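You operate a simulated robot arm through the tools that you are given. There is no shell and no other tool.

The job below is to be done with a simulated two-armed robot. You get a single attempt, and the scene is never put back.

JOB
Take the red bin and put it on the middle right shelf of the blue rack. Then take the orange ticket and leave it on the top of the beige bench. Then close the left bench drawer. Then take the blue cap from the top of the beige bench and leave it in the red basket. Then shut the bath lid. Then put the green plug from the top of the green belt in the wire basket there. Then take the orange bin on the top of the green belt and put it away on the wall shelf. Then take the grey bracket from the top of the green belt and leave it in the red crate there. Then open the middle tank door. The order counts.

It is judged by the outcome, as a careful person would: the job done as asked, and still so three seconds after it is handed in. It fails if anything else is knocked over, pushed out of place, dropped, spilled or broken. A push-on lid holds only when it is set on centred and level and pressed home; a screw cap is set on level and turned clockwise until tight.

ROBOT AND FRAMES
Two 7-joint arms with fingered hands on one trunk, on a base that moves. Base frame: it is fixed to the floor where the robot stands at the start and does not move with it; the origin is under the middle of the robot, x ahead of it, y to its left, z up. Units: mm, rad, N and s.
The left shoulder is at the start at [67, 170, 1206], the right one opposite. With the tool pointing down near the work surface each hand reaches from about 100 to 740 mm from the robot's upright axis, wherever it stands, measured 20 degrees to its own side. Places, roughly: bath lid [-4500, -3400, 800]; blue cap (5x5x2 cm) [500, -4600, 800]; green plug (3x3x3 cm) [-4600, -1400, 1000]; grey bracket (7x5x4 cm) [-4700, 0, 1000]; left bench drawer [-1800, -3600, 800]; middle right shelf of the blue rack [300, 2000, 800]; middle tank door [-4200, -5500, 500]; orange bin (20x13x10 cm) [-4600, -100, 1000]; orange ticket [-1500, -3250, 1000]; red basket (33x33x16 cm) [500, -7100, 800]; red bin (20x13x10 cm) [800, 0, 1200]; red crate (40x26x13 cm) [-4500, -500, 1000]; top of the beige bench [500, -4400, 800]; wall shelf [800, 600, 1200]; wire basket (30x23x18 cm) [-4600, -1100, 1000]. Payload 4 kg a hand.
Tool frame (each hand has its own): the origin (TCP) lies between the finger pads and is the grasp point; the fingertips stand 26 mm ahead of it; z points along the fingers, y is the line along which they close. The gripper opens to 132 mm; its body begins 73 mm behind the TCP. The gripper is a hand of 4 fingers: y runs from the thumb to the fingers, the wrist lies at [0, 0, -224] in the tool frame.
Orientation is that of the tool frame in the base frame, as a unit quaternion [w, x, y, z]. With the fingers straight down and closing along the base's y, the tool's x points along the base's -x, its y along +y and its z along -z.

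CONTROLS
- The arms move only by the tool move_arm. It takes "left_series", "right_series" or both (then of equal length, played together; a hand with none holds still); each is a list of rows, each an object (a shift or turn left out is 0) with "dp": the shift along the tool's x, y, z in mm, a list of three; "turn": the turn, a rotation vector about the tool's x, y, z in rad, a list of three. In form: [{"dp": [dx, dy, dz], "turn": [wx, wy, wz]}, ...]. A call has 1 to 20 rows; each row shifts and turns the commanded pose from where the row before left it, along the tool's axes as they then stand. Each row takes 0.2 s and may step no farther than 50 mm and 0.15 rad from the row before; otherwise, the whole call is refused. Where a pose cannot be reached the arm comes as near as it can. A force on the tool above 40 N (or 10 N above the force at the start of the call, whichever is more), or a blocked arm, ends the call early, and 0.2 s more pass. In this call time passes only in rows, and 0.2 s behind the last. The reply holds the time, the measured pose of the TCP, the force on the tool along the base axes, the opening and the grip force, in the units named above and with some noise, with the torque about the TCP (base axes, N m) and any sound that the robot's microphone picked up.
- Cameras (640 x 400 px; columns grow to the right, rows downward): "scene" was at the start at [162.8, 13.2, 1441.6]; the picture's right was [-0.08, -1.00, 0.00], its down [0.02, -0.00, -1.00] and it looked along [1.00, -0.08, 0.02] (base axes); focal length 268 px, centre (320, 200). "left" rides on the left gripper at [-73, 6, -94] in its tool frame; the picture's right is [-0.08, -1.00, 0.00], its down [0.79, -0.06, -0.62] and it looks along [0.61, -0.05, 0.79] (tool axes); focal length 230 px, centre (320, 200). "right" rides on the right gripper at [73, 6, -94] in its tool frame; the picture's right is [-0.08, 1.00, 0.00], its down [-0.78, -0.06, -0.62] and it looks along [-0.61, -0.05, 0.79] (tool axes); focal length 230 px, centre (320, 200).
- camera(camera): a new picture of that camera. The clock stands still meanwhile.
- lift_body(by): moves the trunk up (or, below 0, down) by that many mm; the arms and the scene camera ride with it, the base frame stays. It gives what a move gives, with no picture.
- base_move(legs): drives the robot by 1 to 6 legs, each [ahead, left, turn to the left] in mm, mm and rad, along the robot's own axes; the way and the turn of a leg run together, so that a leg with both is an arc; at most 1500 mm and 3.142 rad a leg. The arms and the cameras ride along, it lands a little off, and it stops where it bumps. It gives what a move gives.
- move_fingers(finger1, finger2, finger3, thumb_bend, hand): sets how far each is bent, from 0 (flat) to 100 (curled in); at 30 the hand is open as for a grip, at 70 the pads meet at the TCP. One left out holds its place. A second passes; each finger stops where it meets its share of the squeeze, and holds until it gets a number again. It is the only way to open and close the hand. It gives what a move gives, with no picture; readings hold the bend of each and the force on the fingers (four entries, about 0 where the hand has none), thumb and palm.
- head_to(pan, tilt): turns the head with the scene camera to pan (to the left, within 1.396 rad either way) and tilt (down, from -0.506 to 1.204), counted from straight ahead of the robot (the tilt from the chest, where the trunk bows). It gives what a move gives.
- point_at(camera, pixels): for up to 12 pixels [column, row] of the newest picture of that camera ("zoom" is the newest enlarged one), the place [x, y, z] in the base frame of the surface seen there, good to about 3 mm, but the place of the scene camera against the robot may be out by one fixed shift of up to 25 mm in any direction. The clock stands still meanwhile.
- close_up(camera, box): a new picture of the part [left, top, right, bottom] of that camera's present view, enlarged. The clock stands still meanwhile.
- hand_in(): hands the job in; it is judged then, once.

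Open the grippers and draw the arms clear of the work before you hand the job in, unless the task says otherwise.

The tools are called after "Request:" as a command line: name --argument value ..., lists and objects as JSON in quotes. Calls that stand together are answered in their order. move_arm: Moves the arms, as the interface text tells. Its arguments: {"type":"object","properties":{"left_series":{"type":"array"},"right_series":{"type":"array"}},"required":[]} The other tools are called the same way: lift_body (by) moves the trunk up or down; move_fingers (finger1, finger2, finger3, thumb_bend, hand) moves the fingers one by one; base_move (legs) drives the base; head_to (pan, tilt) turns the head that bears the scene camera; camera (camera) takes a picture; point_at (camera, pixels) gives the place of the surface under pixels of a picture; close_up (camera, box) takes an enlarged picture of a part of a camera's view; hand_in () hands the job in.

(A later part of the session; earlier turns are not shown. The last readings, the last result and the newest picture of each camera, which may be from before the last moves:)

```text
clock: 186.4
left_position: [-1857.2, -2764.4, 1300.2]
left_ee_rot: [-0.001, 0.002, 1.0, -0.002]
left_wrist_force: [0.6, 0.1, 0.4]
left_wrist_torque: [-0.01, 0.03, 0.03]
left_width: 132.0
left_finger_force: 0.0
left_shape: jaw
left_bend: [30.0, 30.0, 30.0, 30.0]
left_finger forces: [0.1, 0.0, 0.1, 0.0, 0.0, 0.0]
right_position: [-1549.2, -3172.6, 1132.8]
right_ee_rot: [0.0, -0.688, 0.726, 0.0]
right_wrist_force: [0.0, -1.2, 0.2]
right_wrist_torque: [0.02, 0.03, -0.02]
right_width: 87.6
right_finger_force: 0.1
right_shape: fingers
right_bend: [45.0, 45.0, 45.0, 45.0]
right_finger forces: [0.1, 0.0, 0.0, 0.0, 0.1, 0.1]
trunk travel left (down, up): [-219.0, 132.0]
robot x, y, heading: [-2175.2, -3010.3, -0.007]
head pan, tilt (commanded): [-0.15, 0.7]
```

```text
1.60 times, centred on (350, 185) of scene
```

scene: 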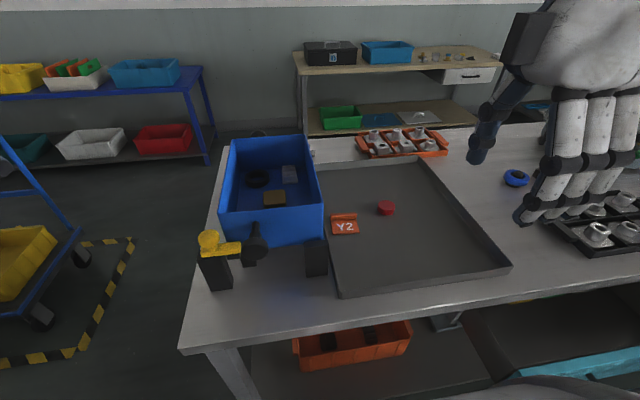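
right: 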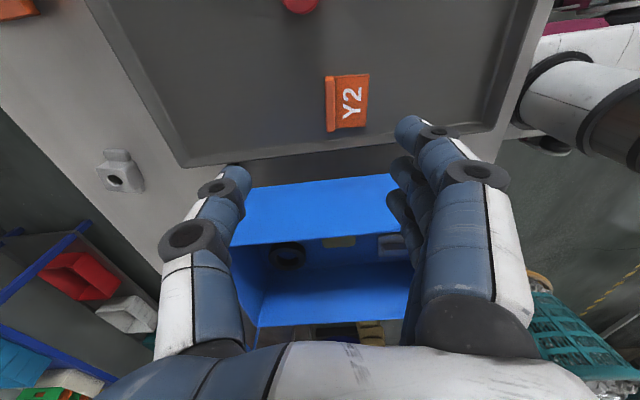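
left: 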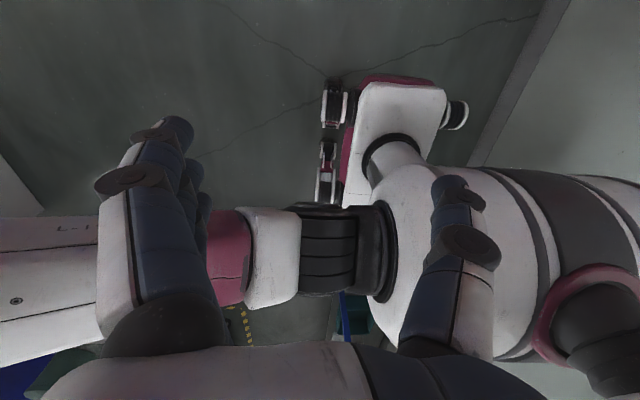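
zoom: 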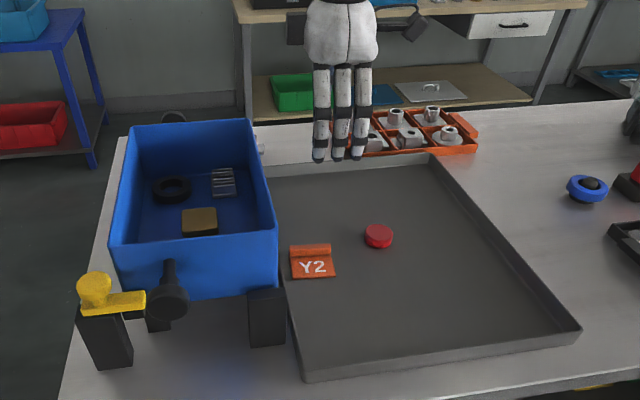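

I re-measure the tab from this nearer view (tab strip at columns 325–337, rows 77–132).

Request:
point_at --camera "right" --pixels '[[330, 82], [333, 126], [331, 104], [327, 104], [336, 104], [350, 104], [365, 80], [362, 124], [345, 78], [310, 104], [345, 140], [330, 210]]'

Request:
close_up --camera "right" --box '[280, 50, 420, 160]'

```text
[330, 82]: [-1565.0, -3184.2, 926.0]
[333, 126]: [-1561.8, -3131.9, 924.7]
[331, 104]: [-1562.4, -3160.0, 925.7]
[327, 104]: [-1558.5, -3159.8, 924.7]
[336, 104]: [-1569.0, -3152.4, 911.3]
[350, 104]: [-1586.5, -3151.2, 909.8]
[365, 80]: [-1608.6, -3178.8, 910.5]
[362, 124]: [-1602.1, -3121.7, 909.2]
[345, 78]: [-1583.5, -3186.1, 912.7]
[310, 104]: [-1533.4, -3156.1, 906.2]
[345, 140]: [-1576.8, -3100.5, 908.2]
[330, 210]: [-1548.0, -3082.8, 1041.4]
```

```text
3.64 times, centred on (350, 105) of right
```

zoom: 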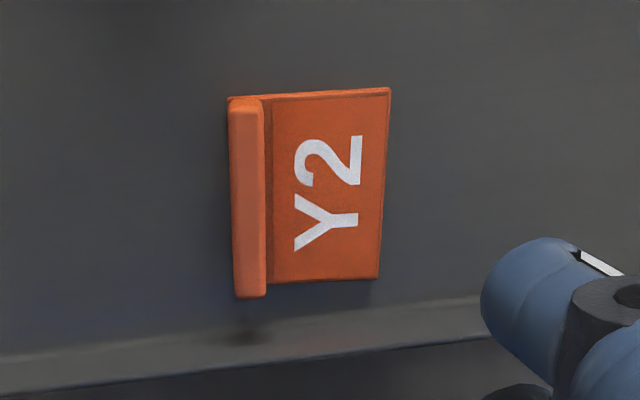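

Tab: 8 mm thick around x≈−1562, y −3187…−3128, top z≈925, card top z≈910. I centre over it and descend to TCP z≈965 first.

Request:
move_arm --right_series '[{"dp": [-14.9, 13.8, 20]}, {"dp": [0, 0, 40]}, {"dp": [0, 0, 40]}, {"dp": [0, 0, 40]}, {"dp": [0, 0, 28]}]'

Request:
camera --camera "right"

Request:
close_up --camera "scene" --box '[220, 80, 460, 280]'

```text
clock: 187.6
left_position: [-1857.2, -2763.9, 1301.2]
left_ee_rot: [0.0, 0.002, 1.0, -0.003]
left_wrist_force: [-0.3, 0.1, 0.1]
left_wrist_torque: [-0.01, -0.02, 0.0]
left_width: 131.8
left_finger_force: 0.0
left_shape: jaw
left_bend: [30.0, 30.0, 30.0, 30.0]
left_finger forces: [0.1, 0.0, 0.0, 0.2, 0.1, 0.0]
right_position: [-1564.0, -3158.2, 965.3]
right_ee_rot: [0.0, -0.689, 0.725, -0.001]
right_wrist_force: [0.1, -0.1, 0.1]
right_wrist_torque: [0.02, -0.01, 0.0]
right_width: 87.7
right_finger_force: 0.0
right_shape: fingers
right_bend: [45.0, 45.0, 45.0, 45.0]
right_finger forces: [0.1, 0.0, 0.1, 0.1, 0.1, 0.0]
trunk travel left (down, up): [-219.0, 132.0]
robot x, y, heading: [-2177.2, -3010.0, -0.004]
head pan, tilt (commanded): [-0.15, 0.7]
```

```text
taken
```

right: 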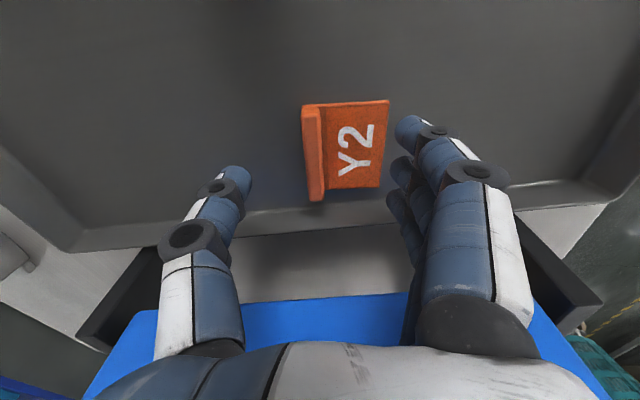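

```text
2.00 times, centred on (340, 180) of scene
```

zoom: 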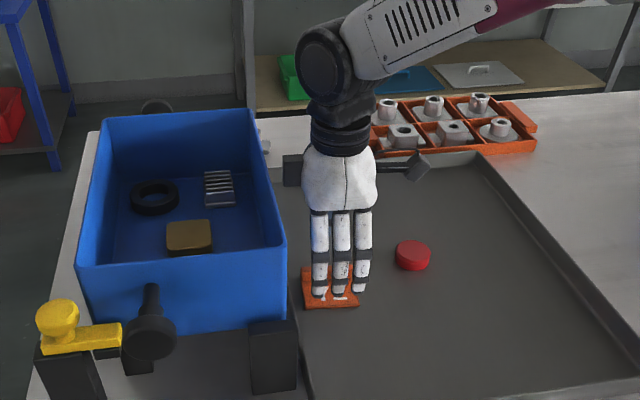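

The hand is centred over the ticket. I lower the last 27 mm slowly, then close the fingers on the tab.

Request:
move_arm --right_series '[{"dp": [0, 0, 12]}, {"dp": [0, 0, 8]}, {"dp": [0, 0, 6]}]'

Request:
move_fingers --hand "right" --finger1 60 --finger2 60 --finger3 60 --thumb_bend 60

Request:
camera --camera "right"

```text
clock: 188.4
left_position: [-1858.0, -2764.1, 1301.7]
left_ee_rot: [0.001, 0.003, 1.0, -0.002]
left_wrist_force: [-1.0, -0.6, -0.2]
left_wrist_torque: [-0.01, -0.02, 0.01]
left_width: 132.0
left_finger_force: 0.0
left_shape: jaw
left_bend: [30.0, 30.0, 30.0, 30.0]
left_finger forces: [0.1, 0.0, 0.0, 0.0, 0.0, 0.0]
right_position: [-1564.9, -3156.8, 939.3]
right_ee_rot: [-0.001, -0.688, 0.726, -0.001]
right_wrist_force: [0.9, 0.0, -0.3]
right_wrist_torque: [-0.02, 0.01, 0.03]
right_width: 87.6
right_finger_force: 0.2
right_shape: fingers
right_bend: [45.0, 45.0, 45.0, 45.0]
right_finger forces: [0.0, 0.1, 0.1, 0.0, 0.0, 0.0]
trunk travel left (down, up): [-219.0, 132.0]
robot x, y, heading: [-2179.2, -3010.2, -0.004]
head pan, tilt (commanded): [-0.15, 0.7]
```

```text
clock: 189.4
left_position: [-1857.9, -2764.3, 1300.6]
left_ee_rot: [0.001, 0.003, 1.0, -0.003]
left_wrist_force: [-0.2, 0.2, -0.5]
left_wrist_torque: [0.03, -0.01, -0.02]
left_width: 131.9
left_finger_force: 0.0
left_shape: jaw
left_bend: [30.0, 30.0, 30.0, 30.0]
left_finger forces: [0.0, 0.0, 0.0, 0.1, 0.0, 0.0]
right_position: [-1564.2, -3159.0, 939.3]
right_ee_rot: [0.0, -0.689, 0.725, -0.001]
right_wrist_force: [-0.5, 0.4, -0.2]
right_wrist_torque: [0.02, 0.0, 0.0]
right_width: 51.0
right_finger_force: 5.6
right_shape: fingers
right_bend: [57.0, 57.0, 57.0, 57.0]
right_finger forces: [2.1, 1.9, 1.9, 0.0, 5.7, 0.0]
trunk travel left (down, up): [-219.0, 132.0]
robot x, y, heading: [-2172.5, -3005.8, -0.001]
head pan, tilt (commanded): [-0.15, 0.7]
```

```text
taken
```

right: 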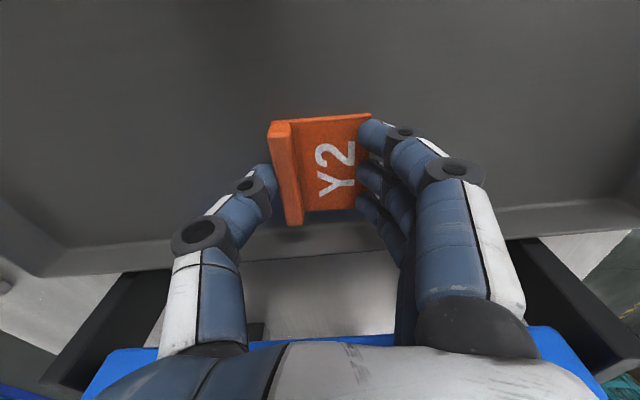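

The fingers closed on the whole card depth (width 51 mm), not on the tab — the tips were too low. I open, raise 6 mm and close again.

Request:
move_fingers --hand "right" --finger1 48 --finger2 48 --finger3 48 --thumb_bend 50

Request:
move_arm --right_series '[{"dp": [0, 0, -6]}]'

Request:
camera --camera "right"

Request:
point_at --camera "right" --pixels '[[305, 130], [310, 180], [300, 150], [340, 115], [370, 130], [395, 125], [385, 170], [245, 180]]'

```text
clock: 190.4
left_position: [-1857.7, -2763.9, 1300.9]
left_ee_rot: [0.001, 0.003, 1.0, -0.003]
left_wrist_force: [0.2, -0.5, 0.5]
left_wrist_torque: [0.01, 0.03, -0.05]
left_width: 131.7
left_finger_force: 0.0
left_shape: jaw
left_bend: [30.0, 30.0, 30.0, 30.0]
left_finger forces: [0.0, 0.0, 0.0, 0.0, 0.0, 0.1]
right_position: [-1564.2, -3158.0, 941.5]
right_ee_rot: [0.0, -0.688, 0.726, -0.001]
right_wrist_force: [0.1, -0.5, 0.7]
right_wrist_torque: [0.02, 0.04, 0.01]
right_width: 73.2
right_finger_force: 0.9
right_shape: fingers
right_bend: [48.0, 48.0, 48.0, 50.0]
right_finger forces: [0.0, 0.2, 0.6, 0.0, 0.0, 0.0]
trunk travel left (down, up): [-219.0, 132.0]
robot x, y, heading: [-2180.5, -3008.4, -0.006]
head pan, tilt (commanded): [-0.15, 0.7]
```

```text
clock: 190.8
left_position: [-1859.1, -2763.7, 1301.9]
left_ee_rot: [0.001, 0.002, 1.0, -0.002]
left_wrist_force: [1.0, -0.2, -0.2]
left_wrist_torque: [-0.02, 0.0, -0.02]
left_width: 132.0
left_finger_force: 0.1
left_shape: jaw
left_bend: [30.0, 30.0, 30.0, 30.0]
left_finger forces: [0.0, 0.0, 0.0, 0.0, 0.0, 0.0]
right_position: [-1565.4, -3156.9, 946.1]
right_ee_rot: [-0.001, -0.689, 0.725, 0.0]
right_wrist_force: [-0.4, 0.8, 1.0]
right_wrist_torque: [-0.01, -0.02, 0.01]
right_width: 72.9
right_finger_force: 0.0
right_shape: fingers
right_bend: [48.0, 48.0, 48.0, 50.0]
right_finger forces: [0.0, 0.0, 0.0, 0.2, 0.0, 0.0]
trunk travel left (down, up): [-219.0, 132.0]
robot x, y, heading: [-2175.6, -3007.7, -0.003]
head pan, tilt (commanded): [-0.15, 0.7]
```

```text
taken
```

right: 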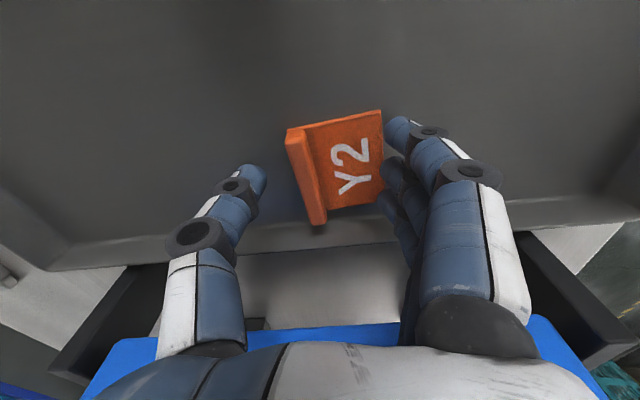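

```text
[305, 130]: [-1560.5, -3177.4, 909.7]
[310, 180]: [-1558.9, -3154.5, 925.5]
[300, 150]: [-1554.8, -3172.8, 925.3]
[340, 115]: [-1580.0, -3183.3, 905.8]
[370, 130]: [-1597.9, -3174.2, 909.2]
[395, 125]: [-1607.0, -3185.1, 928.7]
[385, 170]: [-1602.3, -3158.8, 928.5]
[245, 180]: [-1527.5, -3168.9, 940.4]
```

The ticket turned a little when released. I measure the tab's present line.

Request:
point_at --camera "right" --pixels '[[294, 137], [299, 155], [305, 175], [311, 195], [317, 215], [376, 115], [380, 180], [345, 200]]'

Request:
close_up --camera "right" --box '[250, 90, 430, 240]'

```text
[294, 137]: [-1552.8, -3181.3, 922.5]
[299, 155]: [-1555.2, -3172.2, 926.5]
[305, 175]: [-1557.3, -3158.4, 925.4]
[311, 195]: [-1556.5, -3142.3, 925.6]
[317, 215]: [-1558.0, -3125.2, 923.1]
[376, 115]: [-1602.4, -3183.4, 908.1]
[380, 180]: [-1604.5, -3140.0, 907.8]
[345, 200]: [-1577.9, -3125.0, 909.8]
```

```text
2.67 times, centred on (340, 165) of right
```

zoom: 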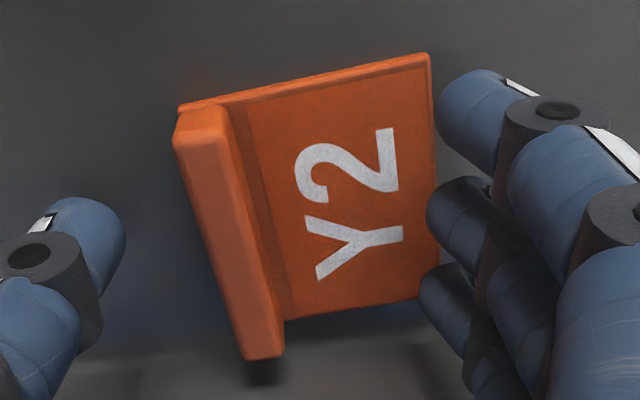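

The tab line is now turned by about 0.14 rad against the hand; centre (−1556, −3153). I match the yaw, shift by (+9, +4) and close again at this height.

Request:
move_arm --right_series '[{"dp": [-4, -9, 0], "turn": [0, 0, -0.14]}, {"dp": [0, 0, 0]}]'

Request:
move_fingers --hand "right" --finger1 62 --finger2 62 --finger3 62 --thumb_bend 62

Request:
camera --camera "right"

```text
clock: 191.4
left_position: [-1857.2, -2763.0, 1300.6]
left_ee_rot: [0.002, 0.003, 1.0, -0.003]
left_wrist_force: [-0.7, -0.8, 1.1]
left_wrist_torque: [0.0, -0.03, -0.01]
left_width: 132.1
left_finger_force: 0.2
left_shape: jaw
left_bend: [30.0, 30.0, 30.0, 30.0]
left_finger forces: [0.0, 0.0, 0.1, 0.0, 0.0, 0.0]
right_position: [-1555.9, -3153.8, 945.8]
right_ee_rot: [0.001, 0.738, -0.675, 0.001]
right_wrist_force: [0.0, 0.5, -0.4]
right_wrist_torque: [0.01, -0.01, -0.01]
right_width: 73.1
right_finger_force: 0.0
right_shape: fingers
right_bend: [48.0, 48.0, 48.0, 50.0]
right_finger forces: [0.1, 0.0, 0.1, 0.1, 0.0, 0.0]
trunk travel left (down, up): [-219.0, 132.0]
robot x, y, heading: [-2177.8, -3010.1, -0.008]
head pan, tilt (commanded): [-0.15, 0.7]
```

```text
clock: 192.4
left_position: [-1859.1, -2764.2, 1300.9]
left_ee_rot: [0.001, 0.003, 1.0, -0.003]
left_wrist_force: [-0.1, -0.2, -0.4]
left_wrist_torque: [0.0, 0.01, 0.02]
left_width: 131.6
left_finger_force: 0.0
left_shape: jaw
left_bend: [30.0, 30.0, 30.0, 30.0]
left_finger forces: [0.0, 0.0, 0.0, 0.0, 0.0, 0.0]
right_position: [-1555.4, -3155.1, 946.0]
right_ee_rot: [0.001, 0.738, -0.675, 0.001]
right_wrist_force: [0.0, -0.1, -0.6]
right_wrist_torque: [0.01, 0.02, 0.01]
right_width: 34.1
right_finger_force: 0.0
right_shape: fingers
right_bend: [62.0, 62.0, 62.0, 62.0]
right_finger forces: [0.1, 0.0, 0.0, 0.0, 0.0, 0.0]
trunk travel left (down, up): [-219.0, 132.0]
robot x, y, heading: [-2177.7, -3009.5, -0.006]
head pan, tilt (commanded): [-0.15, 0.7]
```

```text
taken
```

right: 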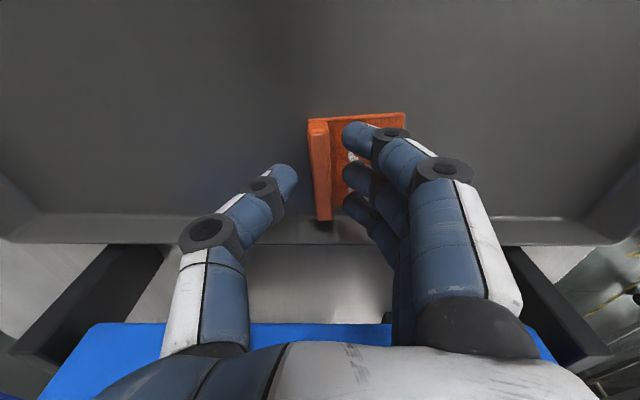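

The fingers now pass over the card toward the tab without contact. I close further to grip the tab.

Request:
move_fingers --hand "right" --finger1 75 --finger2 75 --finger3 75 --thumb_bend 75

Request:
camera --camera "right"

```text
clock: 193.4
left_position: [-1858.6, -2764.3, 1301.8]
left_ee_rot: [0.002, 0.002, 1.0, -0.002]
left_wrist_force: [0.6, 0.4, -0.4]
left_wrist_torque: [-0.02, 0.01, 0.0]
left_width: 132.1
left_finger_force: 0.2
left_shape: jaw
left_bend: [30.0, 30.0, 30.0, 30.0]
left_finger forces: [0.0, 0.0, 0.0, 0.0, 0.1, 0.0]
right_position: [-1555.4, -3154.1, 947.0]
right_ee_rot: [0.0, 0.737, -0.675, 0.001]
right_wrist_force: [0.8, 0.6, 8.7]
right_wrist_torque: [-0.01, -0.1, 0.01]
right_width: 11.6
right_finger_force: 11.9
right_shape: fingers
right_bend: [74.0, 74.0, 74.0, 72.0]
right_finger forces: [3.0, 0.0, 2.8, 0.0, 18.3, 0.0]
trunk travel left (down, up): [-219.0, 132.0]
robot x, y, heading: [-2178.0, -3008.2, -0.006]
head pan, tilt (commanded): [-0.15, 0.7]
```

```text
taken
```

right: 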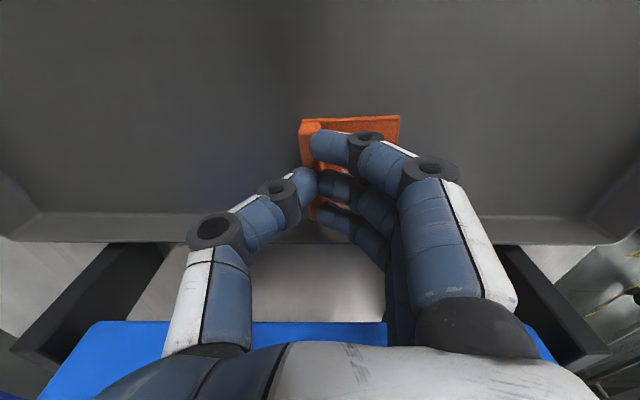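

The readings (thumb 18 N, wrist +8.7 N up) suggest the thumb may press on the tab's top. I zoom in.

Request:
close_up --camera "right" --box '[240, 90, 440, 250]'

Request:
close_up --camera "scene" --box '[280, 140, 420, 260]'

```text
2.50 times, centred on (340, 170) of right
```

zoom: 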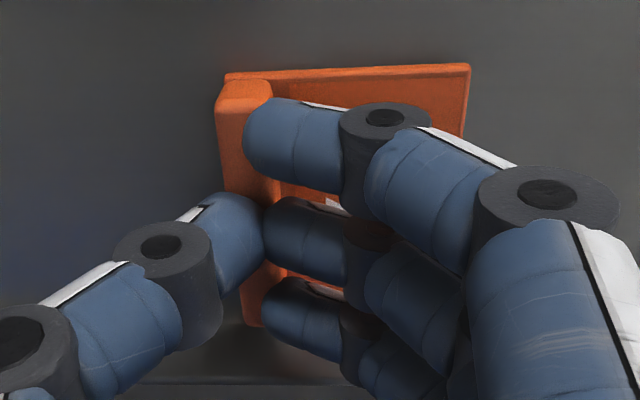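

```text
3.33 times, centred on (350, 200) of scene
```

zoom: 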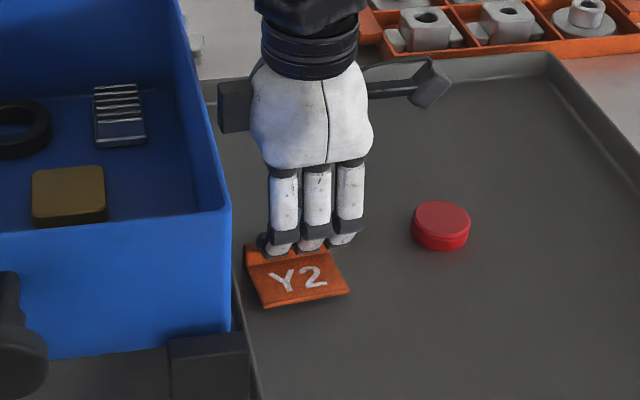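

The curled fingertips rode over the tab's top. I open to bend 62 (gap 34 mm), then go lower until the tips almost touch the card, and close again.

Request:
move_fingers --hand "right" --finger1 61 --finger2 61 --finger3 61 --thumb_bend 61

Request:
close_up --camera "right" --box '[240, 90, 440, 250]'

Request:
move_arm --right_series '[{"dp": [0, 0, 4]}, {"dp": [0, 0, 3]}]'

```text
clock: 194.4
left_position: [-1861.0, -2764.2, 1302.9]
left_ee_rot: [0.002, 0.002, 1.0, -0.003]
left_wrist_force: [0.3, -0.6, -0.6]
left_wrist_torque: [-0.03, 0.0, -0.01]
left_width: 131.9
left_finger_force: 0.0
left_shape: jaw
left_bend: [30.0, 30.0, 30.0, 30.0]
left_finger forces: [0.0, 0.0, 0.0, 0.0, 0.0, 0.1]
right_position: [-1555.4, -3153.7, 946.8]
right_ee_rot: [-0.001, 0.737, -0.676, 0.002]
right_wrist_force: [0.3, -0.1, 22.6]
right_wrist_torque: [0.03, -0.27, 0.03]
right_width: 27.8
right_finger_force: 11.4
right_shape: fingers
right_bend: [62.0, 62.0, 62.0, 65.0]
right_finger forces: [0.8, 0.9, 1.0, 0.0, 19.2, 0.0]
trunk travel left (down, up): [-219.0, 132.0]
robot x, y, heading: [-2175.9, -3007.1, -0.004]
head pan, tilt (commanded): [-0.15, 0.7]
```

```text
2.50 times, centred on (340, 170) of right
```

zoom: 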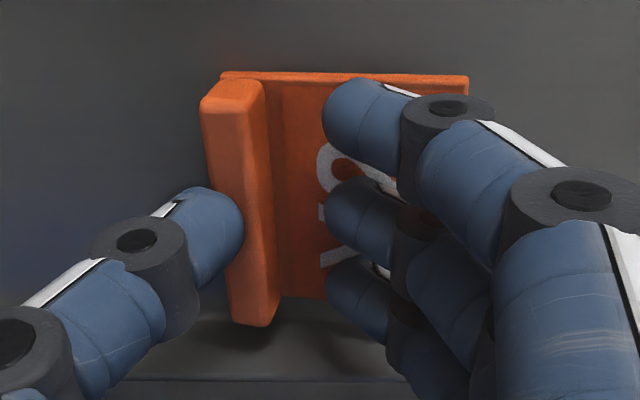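

```text
clock: 194.9
left_position: [-1856.4, -2764.0, 1299.3]
left_ee_rot: [0.0, 0.002, 1.0, -0.003]
left_wrist_force: [0.9, 0.3, 0.4]
left_wrist_torque: [-0.03, 0.04, 0.02]
left_width: 132.0
left_finger_force: 0.1
left_shape: jaw
left_bend: [30.0, 30.0, 30.0, 30.0]
left_finger forces: [0.0, 0.0, 0.0, 0.0, 0.0, 0.0]
right_position: [-1552.6, -3154.9, 940.6]
right_ee_rot: [-0.001, 0.737, -0.676, 0.001]
right_wrist_force: [0.5, 0.2, -0.4]
right_wrist_torque: [-0.01, 0.04, 0.0]
right_width: 35.6
right_finger_force: 0.0
right_shape: fingers
right_bend: [61.0, 61.0, 61.0, 61.0]
right_finger forces: [0.0, 0.0, 0.0, 0.0, 0.1, 0.1]
trunk travel left (down, up): [-219.0, 132.0]
robot x, y, heading: [-2174.2, -3010.0, -0.002]
head pan, tilt (commanded): [-0.15, 0.7]
stopped in row 2 (right hand): the force on the tool passed its limit at 42 N (the readings are from after the stop); the commanded pose is now the measured one
```

The thumb slipped off the tab's edge to behind it; forces are now zero with TCP at z 940.6. I look again.

Request:
camera --camera "right"

Request:
close_up --camera "right" --box '[240, 90, 440, 250]'

Request:
close_up --camera "scene" --box '[280, 140, 420, 260]'

```text
taken
```

right: 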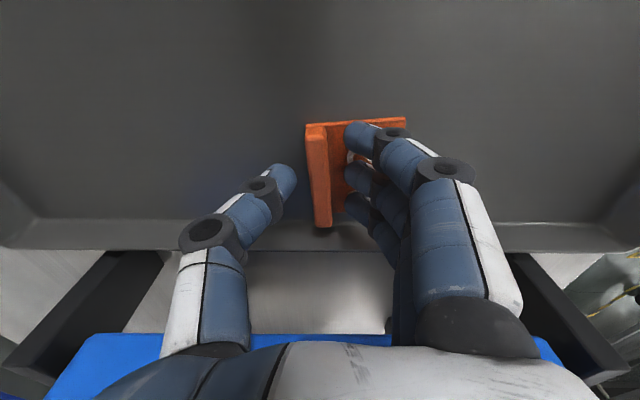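

```text
2.50 times, centred on (340, 170) of right
```

zoom: 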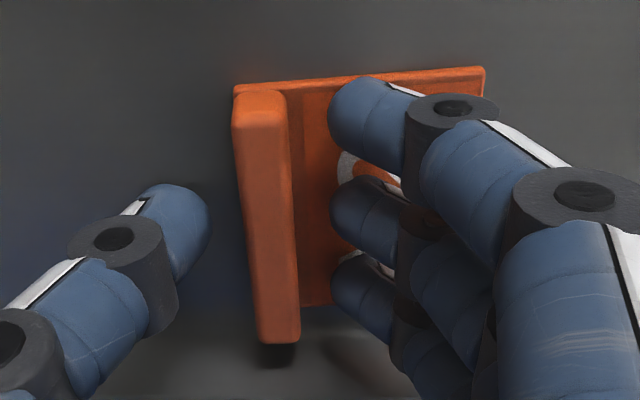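

```text
3.33 times, centred on (350, 200) of scene
```

zoom: 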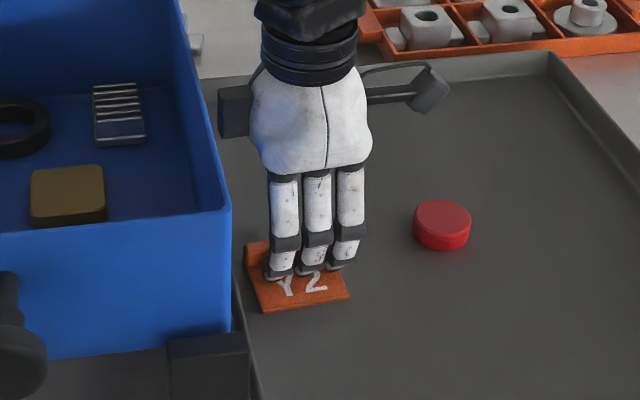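

Thumb is behind the tab, fingers in front of it over the card. I lower in 2 mm steps watching the force, then close.

Request:
move_arm --right_series '[{"dp": [0, 0, 3]}, {"dp": [0, 0, 3]}, {"dp": [0, 0, 2]}]'

```text
clock: 195.7
left_position: [-1860.4, -2764.0, 1301.9]
left_ee_rot: [0.002, 0.002, 1.0, -0.002]
left_wrist_force: [-0.5, 1.1, -0.2]
left_wrist_torque: [-0.01, 0.0, -0.01]
left_width: 131.9
left_finger_force: 0.1
left_shape: jaw
left_bend: [30.0, 30.0, 30.0, 30.0]
left_finger forces: [0.0, 0.1, 0.1, 0.1, 0.1, 0.1]
right_position: [-1553.9, -3153.2, 939.7]
right_ee_rot: [-0.004, 0.736, -0.677, 0.004]
right_wrist_force: [-3.1, -0.7, 24.0]
right_wrist_torque: [-0.06, 0.65, 0.01]
right_width: 35.3
right_finger_force: 11.8
right_shape: fingers
right_bend: [63.0, 63.0, 63.0, 61.0]
right_finger forces: [7.5, 7.8, 8.3, 0.0, 0.0, 0.0]
trunk travel left (down, up): [-219.0, 132.0]
robot x, y, heading: [-2171.9, -3008.3, -0.008]
head pan, tilt (commanded): [-0.15, 0.7]
```

The fingertips touch the card at TCP 939.7 (24 N). I raise 1.5 mm and close on the tab.

Request:
move_arm --right_series '[{"dp": [0, 0, -2]}]'

Request:
move_fingers --hand "right" --finger1 76 --finger2 76 --finger3 76 --thumb_bend 76

Request:
close_up --camera "right" --box '[240, 90, 440, 250]'

Request:
close_up --camera "scene" --box '[280, 140, 420, 260]'

```text
clock: 196.1
left_position: [-1859.4, -2764.1, 1301.2]
left_ee_rot: [0.002, 0.003, 1.0, -0.003]
left_wrist_force: [0.1, -0.4, -1.2]
left_wrist_torque: [-0.01, 0.01, 0.02]
left_width: 131.9
left_finger_force: 0.0
left_shape: jaw
left_bend: [30.0, 30.0, 30.0, 30.0]
left_finger forces: [0.0, 0.1, 0.1, 0.0, 0.0, 0.0]
right_position: [-1554.6, -3153.1, 939.4]
right_ee_rot: [-0.003, 0.737, -0.676, 0.005]
right_wrist_force: [-2.1, -1.2, 21.7]
right_wrist_torque: [-0.04, 0.53, 0.05]
right_width: 35.3
right_finger_force: 10.9
right_shape: fingers
right_bend: [63.0, 63.0, 63.0, 61.0]
right_finger forces: [6.4, 7.1, 7.7, 0.0, 0.0, 0.1]
trunk travel left (down, up): [-219.0, 132.0]
robot x, y, heading: [-2179.4, -3010.5, -0.002]
head pan, tilt (commanded): [-0.15, 0.7]
```

```text
clock: 197.1
left_position: [-1858.1, -2762.8, 1301.3]
left_ee_rot: [0.001, 0.002, 1.0, -0.003]
left_wrist_force: [-0.3, 0.0, 0.4]
left_wrist_torque: [0.01, 0.01, 0.04]
left_width: 131.8
left_finger_force: 0.0
left_shape: jaw
left_bend: [30.0, 30.0, 30.0, 30.0]
left_finger forces: [0.0, 0.0, 0.0, 0.0, 0.0, 0.0]
right_position: [-1554.5, -3153.4, 937.8]
right_ee_rot: [-0.002, 0.737, -0.676, 0.003]
right_wrist_force: [0.3, 0.7, -0.6]
right_wrist_torque: [0.02, -0.01, 0.0]
right_width: 18.5
right_finger_force: 17.2
right_shape: fingers
right_bend: [74.0, 74.0, 74.0, 68.0]
right_finger forces: [6.0, 6.0, 6.0, 0.0, 16.9, 0.1]
trunk travel left (down, up): [-219.0, 132.0]
robot x, y, heading: [-2179.3, -3007.0, -0.006]
head pan, tilt (commanded): [-0.15, 0.7]
```

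```text
2.50 times, centred on (340, 170) of right
```

zoom: 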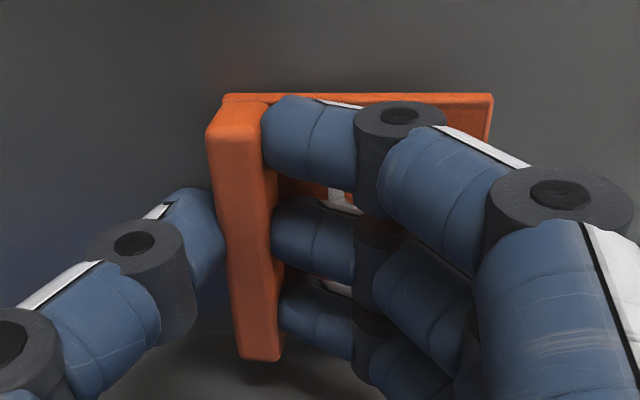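

```text
3.33 times, centred on (350, 200) of scene
```

zoom: 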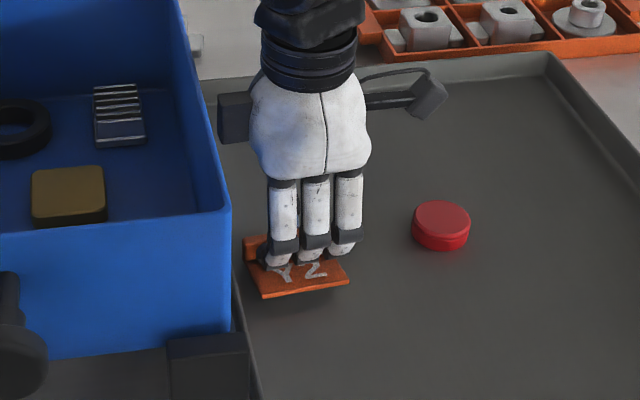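

The tab is now pinched: 6 N on each finger, 17 N on the thumb. I lift 40 mm and check.

Request:
move_arm --right_series '[{"dp": [0, 0, -10]}, {"dp": [0, 0, -15]}, {"dp": [0, 0, -20]}]'

Request:
camera --camera "right"

Request:
close_up --camera "scene" --box '[220, 80, 460, 280]'

```text
clock: 197.9
left_position: [-1859.1, -2764.4, 1301.8]
left_ee_rot: [0.001, 0.002, 1.0, -0.003]
left_wrist_force: [0.1, 0.5, -0.4]
left_wrist_torque: [0.0, -0.01, -0.02]
left_width: 131.8
left_finger_force: 0.1
left_shape: jaw
left_bend: [30.0, 30.0, 30.0, 30.0]
left_finger forces: [0.1, 0.0, 0.0, 0.0, 0.0, 0.1]
right_position: [-1554.1, -3154.1, 982.7]
right_ee_rot: [-0.002, 0.737, -0.676, 0.002]
right_wrist_force: [-0.2, -0.3, 0.3]
right_wrist_torque: [0.0, -0.02, 0.01]
right_width: 18.5
right_finger_force: 17.2
right_shape: fingers
right_bend: [74.0, 74.0, 74.0, 68.0]
right_finger forces: [5.9, 5.9, 5.8, 0.0, 16.8, 0.0]
trunk travel left (down, up): [-219.0, 132.0]
robot x, y, heading: [-2179.0, -3009.8, -0.008]
head pan, tilt (commanded): [-0.15, 0.7]
```

```text
taken
```

right: 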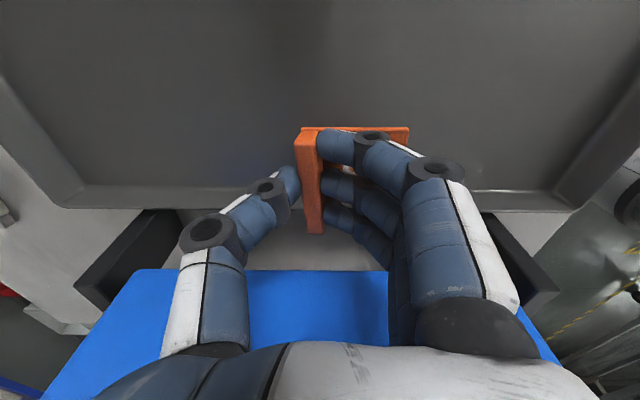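

```text
2.00 times, centred on (340, 180) of scene
```

zoom: 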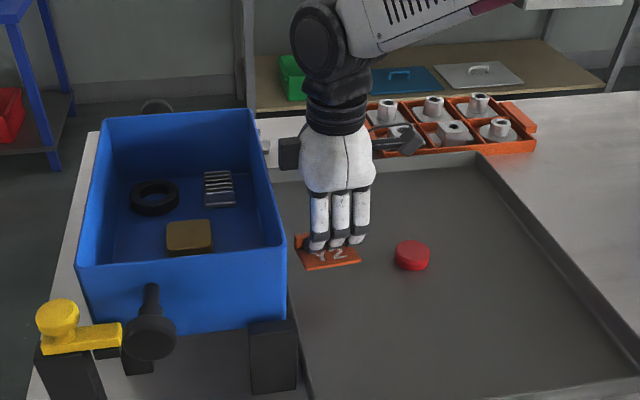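

The ticket hangs level in the grip. I raise it well above the blue box and draw the hand in toward the body for travel.

Request:
move_arm --right_series '[{"dp": [0, 0, -40]}, {"dp": [0, 0, -40]}, {"dp": [0, 0, -40]}, {"dp": [8, 39.4, -14]}, {"dp": [8, 39.4, -14]}, {"dp": [8, 39.4, -14]}, {"dp": [8, 39.4, -14]}, {"dp": [8, 39.4, -14]}, {"dp": [8, 39.4, -14]}, {"dp": [8, 39.4, -14]}]'

Request:
camera --camera "right"

```text
clock: 200.1
left_position: [-1858.7, -2765.5, 1303.0]
left_ee_rot: [0.001, 0.003, 1.0, -0.002]
left_wrist_force: [-0.9, 0.1, -0.1]
left_wrist_torque: [0.0, 0.04, 0.01]
left_width: 131.9
left_finger_force: 0.1
left_shape: jaw
left_bend: [30.0, 30.0, 30.0, 30.0]
left_finger forces: [0.0, 0.1, 0.0, 0.0, 0.0, 0.0]
right_position: [-1826.1, -3235.4, 1199.3]
right_ee_rot: [-0.002, 0.737, -0.676, 0.003]
right_wrist_force: [-0.1, -0.5, -0.2]
right_wrist_torque: [0.03, -0.02, 0.0]
right_width: 18.5
right_finger_force: 16.9
right_shape: fingers
right_bend: [74.0, 74.0, 74.0, 68.0]
right_finger forces: [5.6, 5.6, 5.7, 0.1, 16.8, 0.1]
trunk travel left (down, up): [-219.0, 132.0]
robot x, y, heading: [-2176.1, -3010.6, -0.003]
head pan, tilt (commanded): [-0.15, 0.7]
```

```text
taken
```

right: 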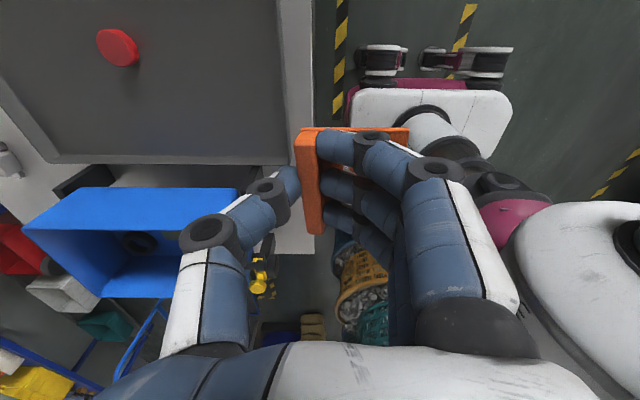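

Ticket held securely. The camera also sees my own base; I measure its footprint to judge narrow passages (e.g. the baskets gap).

Request:
point_at --camera "right" --pixels '[[352, 110], [509, 110], [362, 60], [508, 55], [400, 92], [490, 160], [356, 140], [365, 80], [505, 75]]'

```text
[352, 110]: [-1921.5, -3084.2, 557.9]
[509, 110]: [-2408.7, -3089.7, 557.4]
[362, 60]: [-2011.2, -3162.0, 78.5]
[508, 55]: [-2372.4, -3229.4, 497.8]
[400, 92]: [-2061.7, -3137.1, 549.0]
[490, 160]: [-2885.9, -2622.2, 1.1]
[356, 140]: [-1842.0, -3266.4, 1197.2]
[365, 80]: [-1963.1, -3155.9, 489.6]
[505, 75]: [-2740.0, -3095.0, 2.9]
```

The base is only about ±250 × ±230 mm. I leave by the known route: back off, strafe south to y≈−5430, then ahead through the gap (already facing +x).

Request:
base_move --legs '[[-260, 0, 0], [0, -1210, 0], [0, -1210, 0]]'

Request:
head_to --pan 0 --tilt 0.4

Request:
camera --camera "scene"

```text
clock: 222.9
left_position: [-2138.0, -5187.7, 1301.4]
left_ee_rot: [0.001, 0.002, 1.0, -0.003]
left_wrist_force: [-0.5, 0.0, -0.6]
left_wrist_torque: [-0.01, -0.01, 0.01]
left_width: 132.1
left_finger_force: 0.1
left_shape: jaw
left_bend: [30.0, 30.0, 30.0, 30.0]
left_finger forces: [0.1, 0.0, 0.0, 0.0, 0.0, 0.0]
right_position: [-2105.9, -5656.8, 1198.9]
right_ee_rot: [-0.002, 0.737, -0.676, 0.002]
right_wrist_force: [0.8, -0.4, -0.6]
right_wrist_torque: [0.02, -0.01, -0.01]
right_width: 18.6
right_finger_force: 16.6
right_shape: fingers
right_bend: [74.0, 74.0, 74.0, 68.0]
right_finger forces: [5.6, 5.6, 5.5, 0.0, 16.8, 0.0]
trunk travel left (down, up): [-219.0, 132.0]
robot x, y, heading: [-2458.4, -5427.9, -0.007]
head pan, tilt (commanded): [-0.15, 0.7]
```

```text
clock: 223.7
left_position: [-2138.8, -5186.7, 1302.1]
left_ee_rot: [0.001, 0.003, 1.0, -0.003]
left_wrist_force: [0.6, 0.1, -0.2]
left_wrist_torque: [-0.01, -0.02, -0.02]
left_width: 131.9
left_finger_force: 0.0
left_shape: jaw
left_bend: [30.0, 30.0, 30.0, 30.0]
left_finger forces: [0.0, 0.1, 0.0, 0.0, 0.0, 0.1]
right_position: [-2105.7, -5657.1, 1199.6]
right_ee_rot: [-0.003, 0.736, -0.677, 0.002]
right_wrist_force: [-0.9, -0.3, -1.3]
right_wrist_torque: [0.01, 0.0, -0.03]
right_width: 18.1
right_finger_force: 16.7
right_shape: fingers
right_bend: [74.0, 74.0, 74.0, 68.0]
right_finger forces: [5.7, 5.6, 5.6, 0.1, 16.9, 0.0]
trunk travel left (down, up): [-219.0, 132.0]
robot x, y, heading: [-2456.7, -5432.4, -0.007]
head pan, tilt (commanded): [0.0, 0.4]
```

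```text
taken
```

scene: 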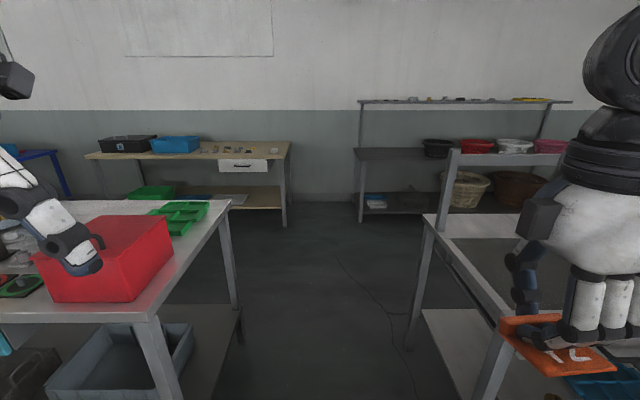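

The gap ahead is clear and the beige bench is visible across the corridor. I drive ahead 2200 mm.

Request:
base_move --legs '[[1100, 5, 0.004], [1100, 0, 0]]'

Request:
camera --camera "scene"

```text
clock: 234.6
left_position: [60.1, -5168.8, 1301.4]
left_ee_rot: [0.001, -0.007, 1.0, -0.003]
left_wrist_force: [0.4, -0.2, 0.2]
left_wrist_torque: [0.0, 0.02, -0.01]
left_width: 132.1
left_finger_force: 0.1
left_shape: jaw
left_bend: [30.0, 30.0, 30.0, 30.0]
left_finger forces: [0.0, 0.0, 0.0, 0.0, 0.0, 0.0]
right_position: [100.6, -5635.8, 1198.3]
right_ee_rot: [-0.001, 0.742, -0.67, 0.004]
right_wrist_force: [0.7, 0.3, -1.1]
right_wrist_torque: [-0.02, 0.0, -0.01]
right_width: 18.3
right_finger_force: 16.7
right_shape: fingers
right_bend: [74.0, 74.0, 74.0, 68.0]
right_finger forces: [5.7, 5.7, 5.6, 0.0, 16.8, 0.0]
trunk travel left (down, up): [-219.0, 132.0]
robot x, y, heading: [-257.5, -5421.7, 0.011]
head pan, tilt (commanded): [0.0, 0.4]
```

```text
taken
```

scene: 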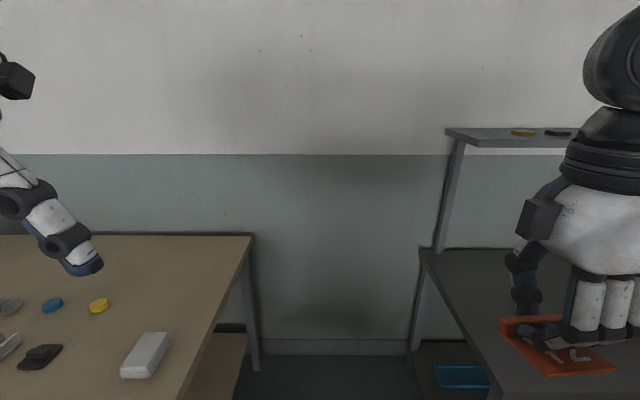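

The beige bench with caps is at the left. I strafe left 700 mm to face it and look at the free space.

Request:
base_move --legs '[[0, 700, 0]]'

Request:
head_to --pan 0.1 --tilt 0.6

Request:
camera --camera "scene"

```text
clock: 241.2
left_position: [54.2, -4473.2, 1301.0]
left_ee_rot: [0.001, -0.004, 1.0, -0.003]
left_wrist_force: [-0.3, 0.2, -0.1]
left_wrist_torque: [0.02, -0.02, 0.01]
left_width: 131.7
left_finger_force: 0.0
left_shape: jaw
left_bend: [30.0, 30.0, 30.0, 30.0]
left_finger forces: [0.1, 0.0, 0.0, 0.1, 0.1, 0.1]
right_position: [93.6, -4941.9, 1198.2]
right_ee_rot: [-0.002, 0.741, -0.671, 0.003]
right_wrist_force: [-0.1, -0.3, -0.6]
right_wrist_torque: [0.01, 0.03, -0.01]
right_width: 18.5
right_finger_force: 16.6
right_shape: fingers
right_bend: [74.0, 74.0, 74.0, 68.0]
right_finger forces: [5.6, 5.6, 5.5, 0.0, 16.8, 0.0]
trunk travel left (down, up): [-219.0, 132.0]
robot x, y, heading: [-264.3, -4718.1, 0.007]
head pan, tilt (commanded): [0.0, 0.4]
```

```text
clock: 241.9
left_position: [54.6, -4473.2, 1302.2]
left_ee_rot: [0.001, -0.004, 1.0, -0.002]
left_wrist_force: [-0.4, 0.4, -0.3]
left_wrist_torque: [0.02, 0.0, -0.02]
left_width: 131.8
left_finger_force: 0.1
left_shape: jaw
left_bend: [30.0, 30.0, 30.0, 30.0]
left_finger forces: [0.1, 0.1, 0.0, 0.1, 0.0, 0.1]
right_position: [94.2, -4942.8, 1198.3]
right_ee_rot: [-0.003, 0.741, -0.671, 0.002]
right_wrist_force: [0.0, -1.1, -0.7]
right_wrist_torque: [0.03, -0.02, 0.01]
right_width: 18.6
right_finger_force: 16.8
right_shape: fingers
right_bend: [74.0, 74.0, 74.0, 68.0]
right_finger forces: [5.7, 5.6, 5.6, 0.0, 16.8, 0.0]
trunk travel left (down, up): [-219.0, 132.0]
robot x, y, heading: [-262.3, -4721.2, 0.009]
head pan, tilt (commanded): [0.099, 0.6]
```

```text
taken
```

scene: 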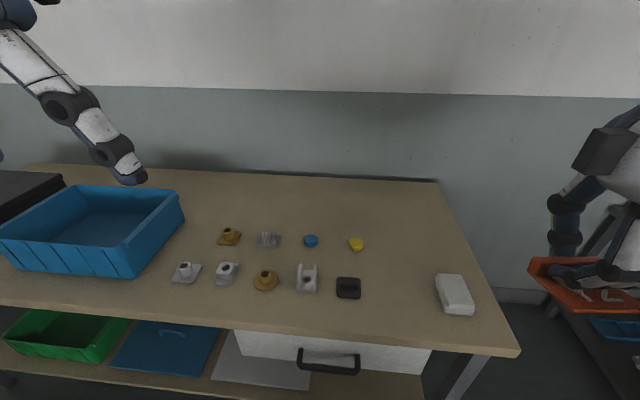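

The bench top has caps, fittings and a white block; free space is around (405,250). I measure the bench and items.

Request:
point_at --camera "scene" --pixels '[[310, 241], [356, 243], [405, 250], [400, 290], [348, 288], [455, 293], [390, 210], [430, 230], [510, 345], [330, 325], [420, 340], [370, 330]]'

```text
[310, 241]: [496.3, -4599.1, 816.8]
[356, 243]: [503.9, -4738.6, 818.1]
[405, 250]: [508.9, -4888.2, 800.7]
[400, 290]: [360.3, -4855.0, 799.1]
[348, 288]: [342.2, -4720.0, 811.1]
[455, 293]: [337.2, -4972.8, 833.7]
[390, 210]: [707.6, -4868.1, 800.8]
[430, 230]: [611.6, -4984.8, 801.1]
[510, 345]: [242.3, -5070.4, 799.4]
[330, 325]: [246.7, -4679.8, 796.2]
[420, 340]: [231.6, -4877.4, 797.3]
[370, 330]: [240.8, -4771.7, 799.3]
```

Bench top is z≈800, front edge x≈230. I will set the ticket down at about (420, −4850). I drive 130 mm closer and lower the hand over the spot.

Request:
base_move --legs '[[130, 0, 0]]'

Request:
camera --camera "right"

```text
clock: 243.2
left_position: [184.3, -4472.2, 1301.3]
left_ee_rot: [0.0, -0.004, 1.0, -0.003]
left_wrist_force: [1.0, 0.2, 0.2]
left_wrist_torque: [-0.03, 0.05, -0.01]
left_width: 131.9
left_finger_force: 0.1
left_shape: jaw
left_bend: [30.0, 30.0, 30.0, 30.0]
left_finger forces: [0.1, 0.1, 0.1, 0.0, 0.1, 0.2]
right_position: [223.7, -4941.5, 1198.5]
right_ee_rot: [-0.003, 0.741, -0.671, 0.002]
right_wrist_force: [-0.7, 1.1, 0.1]
right_wrist_torque: [-0.02, 0.03, 0.01]
right_width: 18.6
right_finger_force: 16.8
right_shape: fingers
right_bend: [74.0, 74.0, 74.0, 68.0]
right_finger forces: [5.6, 5.7, 5.6, 0.0, 16.8, 0.0]
trunk travel left (down, up): [-219.0, 132.0]
robot x, y, heading: [-133.7, -4725.0, 0.005]
head pan, tilt (commanded): [0.099, 0.6]
```

```text
taken
```

right: 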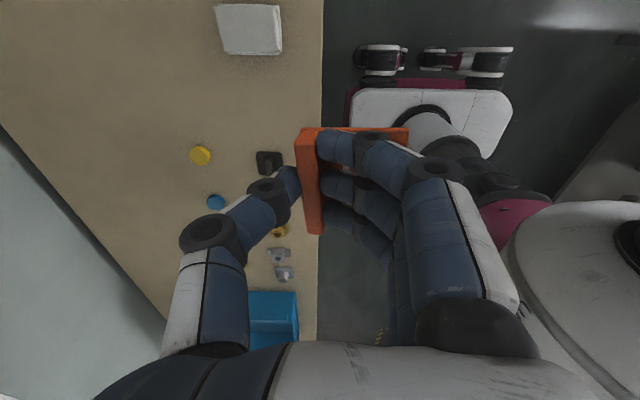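

I check the bench height and items from the hand camera.

Request:
point_at --camera "right" --pixels '[[250, 100], [290, 90], [200, 155], [268, 160], [215, 202], [250, 45], [150, 100], [225, 100], [280, 12], [318, 60]]'

```text
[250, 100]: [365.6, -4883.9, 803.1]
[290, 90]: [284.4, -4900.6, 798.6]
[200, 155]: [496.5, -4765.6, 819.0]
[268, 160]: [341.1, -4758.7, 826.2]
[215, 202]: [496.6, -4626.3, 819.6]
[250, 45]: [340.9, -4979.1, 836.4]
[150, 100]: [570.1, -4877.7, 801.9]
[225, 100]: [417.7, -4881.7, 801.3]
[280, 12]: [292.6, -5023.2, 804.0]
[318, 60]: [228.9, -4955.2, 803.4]
```

Bench z≈801.5 in the hand frame; the free spot centre is about (430, −4865). I move there and descend to about z 870.

Request:
move_arm --right_series '[{"dp": [-11.1, -42.5, 20]}, {"dp": [-11.1, -42.5, 20]}, {"dp": [-11.1, -42.5, 20]}, {"dp": [-11.1, -42.5, 20]}, {"dp": [-11.1, -42.5, 20]}, {"dp": [0, 0, 45]}, {"dp": [0, 0, 45]}, {"dp": [0, 0, 45]}, {"dp": [0, 0, 45]}, {"dp": [0, 0, 45]}]'

Request:
camera --camera "right"

Request:
camera --camera "scene"

```text
clock: 245.4
left_position: [184.5, -4472.6, 1300.7]
left_ee_rot: [-0.001, -0.003, 1.0, -0.003]
left_wrist_force: [-0.6, 1.1, -0.4]
left_wrist_torque: [0.04, -0.03, 0.01]
left_width: 131.6
left_finger_force: 0.1
left_shape: jaw
left_bend: [30.0, 30.0, 30.0, 30.0]
left_finger forces: [0.0, 0.0, 0.0, 0.0, 0.1, 0.0]
right_position: [432.8, -4866.6, 876.0]
right_ee_rot: [-0.003, 0.741, -0.672, 0.002]
right_wrist_force: [-0.1, 0.2, 1.1]
right_wrist_torque: [0.01, -0.03, 0.01]
right_width: 18.5
right_finger_force: 16.3
right_shape: fingers
right_bend: [74.0, 74.0, 74.0, 68.0]
right_finger forces: [5.5, 5.6, 5.6, 0.0, 16.9, 0.1]
trunk travel left (down, up): [-219.0, 132.0]
robot x, y, heading: [-130.1, -4722.2, 0.007]
head pan, tilt (commanded): [0.099, 0.6]
```

```text
taken
```

right: 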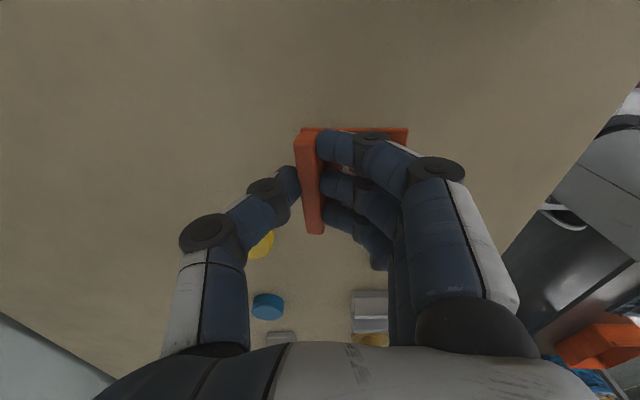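

```text
taken
```

scene: 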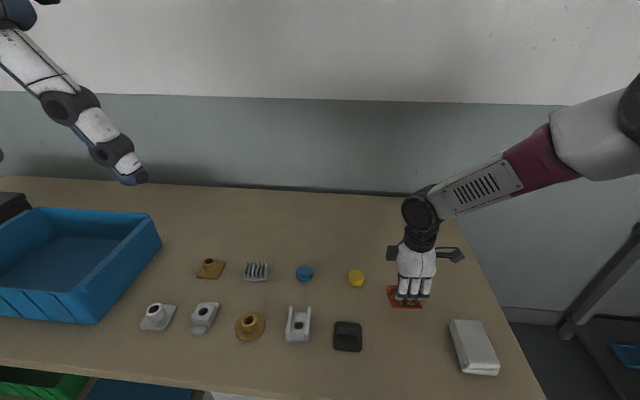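

The hand is over the free spot, clear of the yellow cap and white block. I lower slowly until the card touches (expected TCP ≈ 833).

Request:
move_arm --right_series '[{"dp": [0, 0, 20]}, {"dp": [0, 0, 12]}, {"dp": [0, 0, 5]}, {"dp": [0, 0, 3]}]'

```text
clock: 246.4
left_position: [184.5, -4472.5, 1302.2]
left_ee_rot: [0.002, -0.004, 1.0, -0.002]
left_wrist_force: [-0.7, -0.9, 0.8]
left_wrist_torque: [-0.01, -0.04, 0.03]
left_width: 132.0
left_finger_force: 0.1
left_shape: jaw
left_bend: [30.0, 30.0, 30.0, 30.0]
left_finger forces: [0.0, 0.1, 0.1, 0.1, 0.1, 0.0]
right_position: [432.9, -4865.7, 837.3]
right_ee_rot: [-0.002, 0.74, -0.672, 0.003]
right_wrist_force: [0.4, -0.6, -0.8]
right_wrist_torque: [-0.04, -0.04, -0.03]
right_width: 18.4
right_finger_force: 17.1
right_shape: fingers
right_bend: [74.0, 74.0, 74.0, 68.0]
right_finger forces: [5.6, 5.6, 5.5, 0.1, 16.8, 0.0]
trunk travel left (down, up): [-219.0, 132.0]
robot x, y, heading: [-136.3, -4722.4, 0.011]
head pan, tilt (commanded): [0.099, 0.6]
```

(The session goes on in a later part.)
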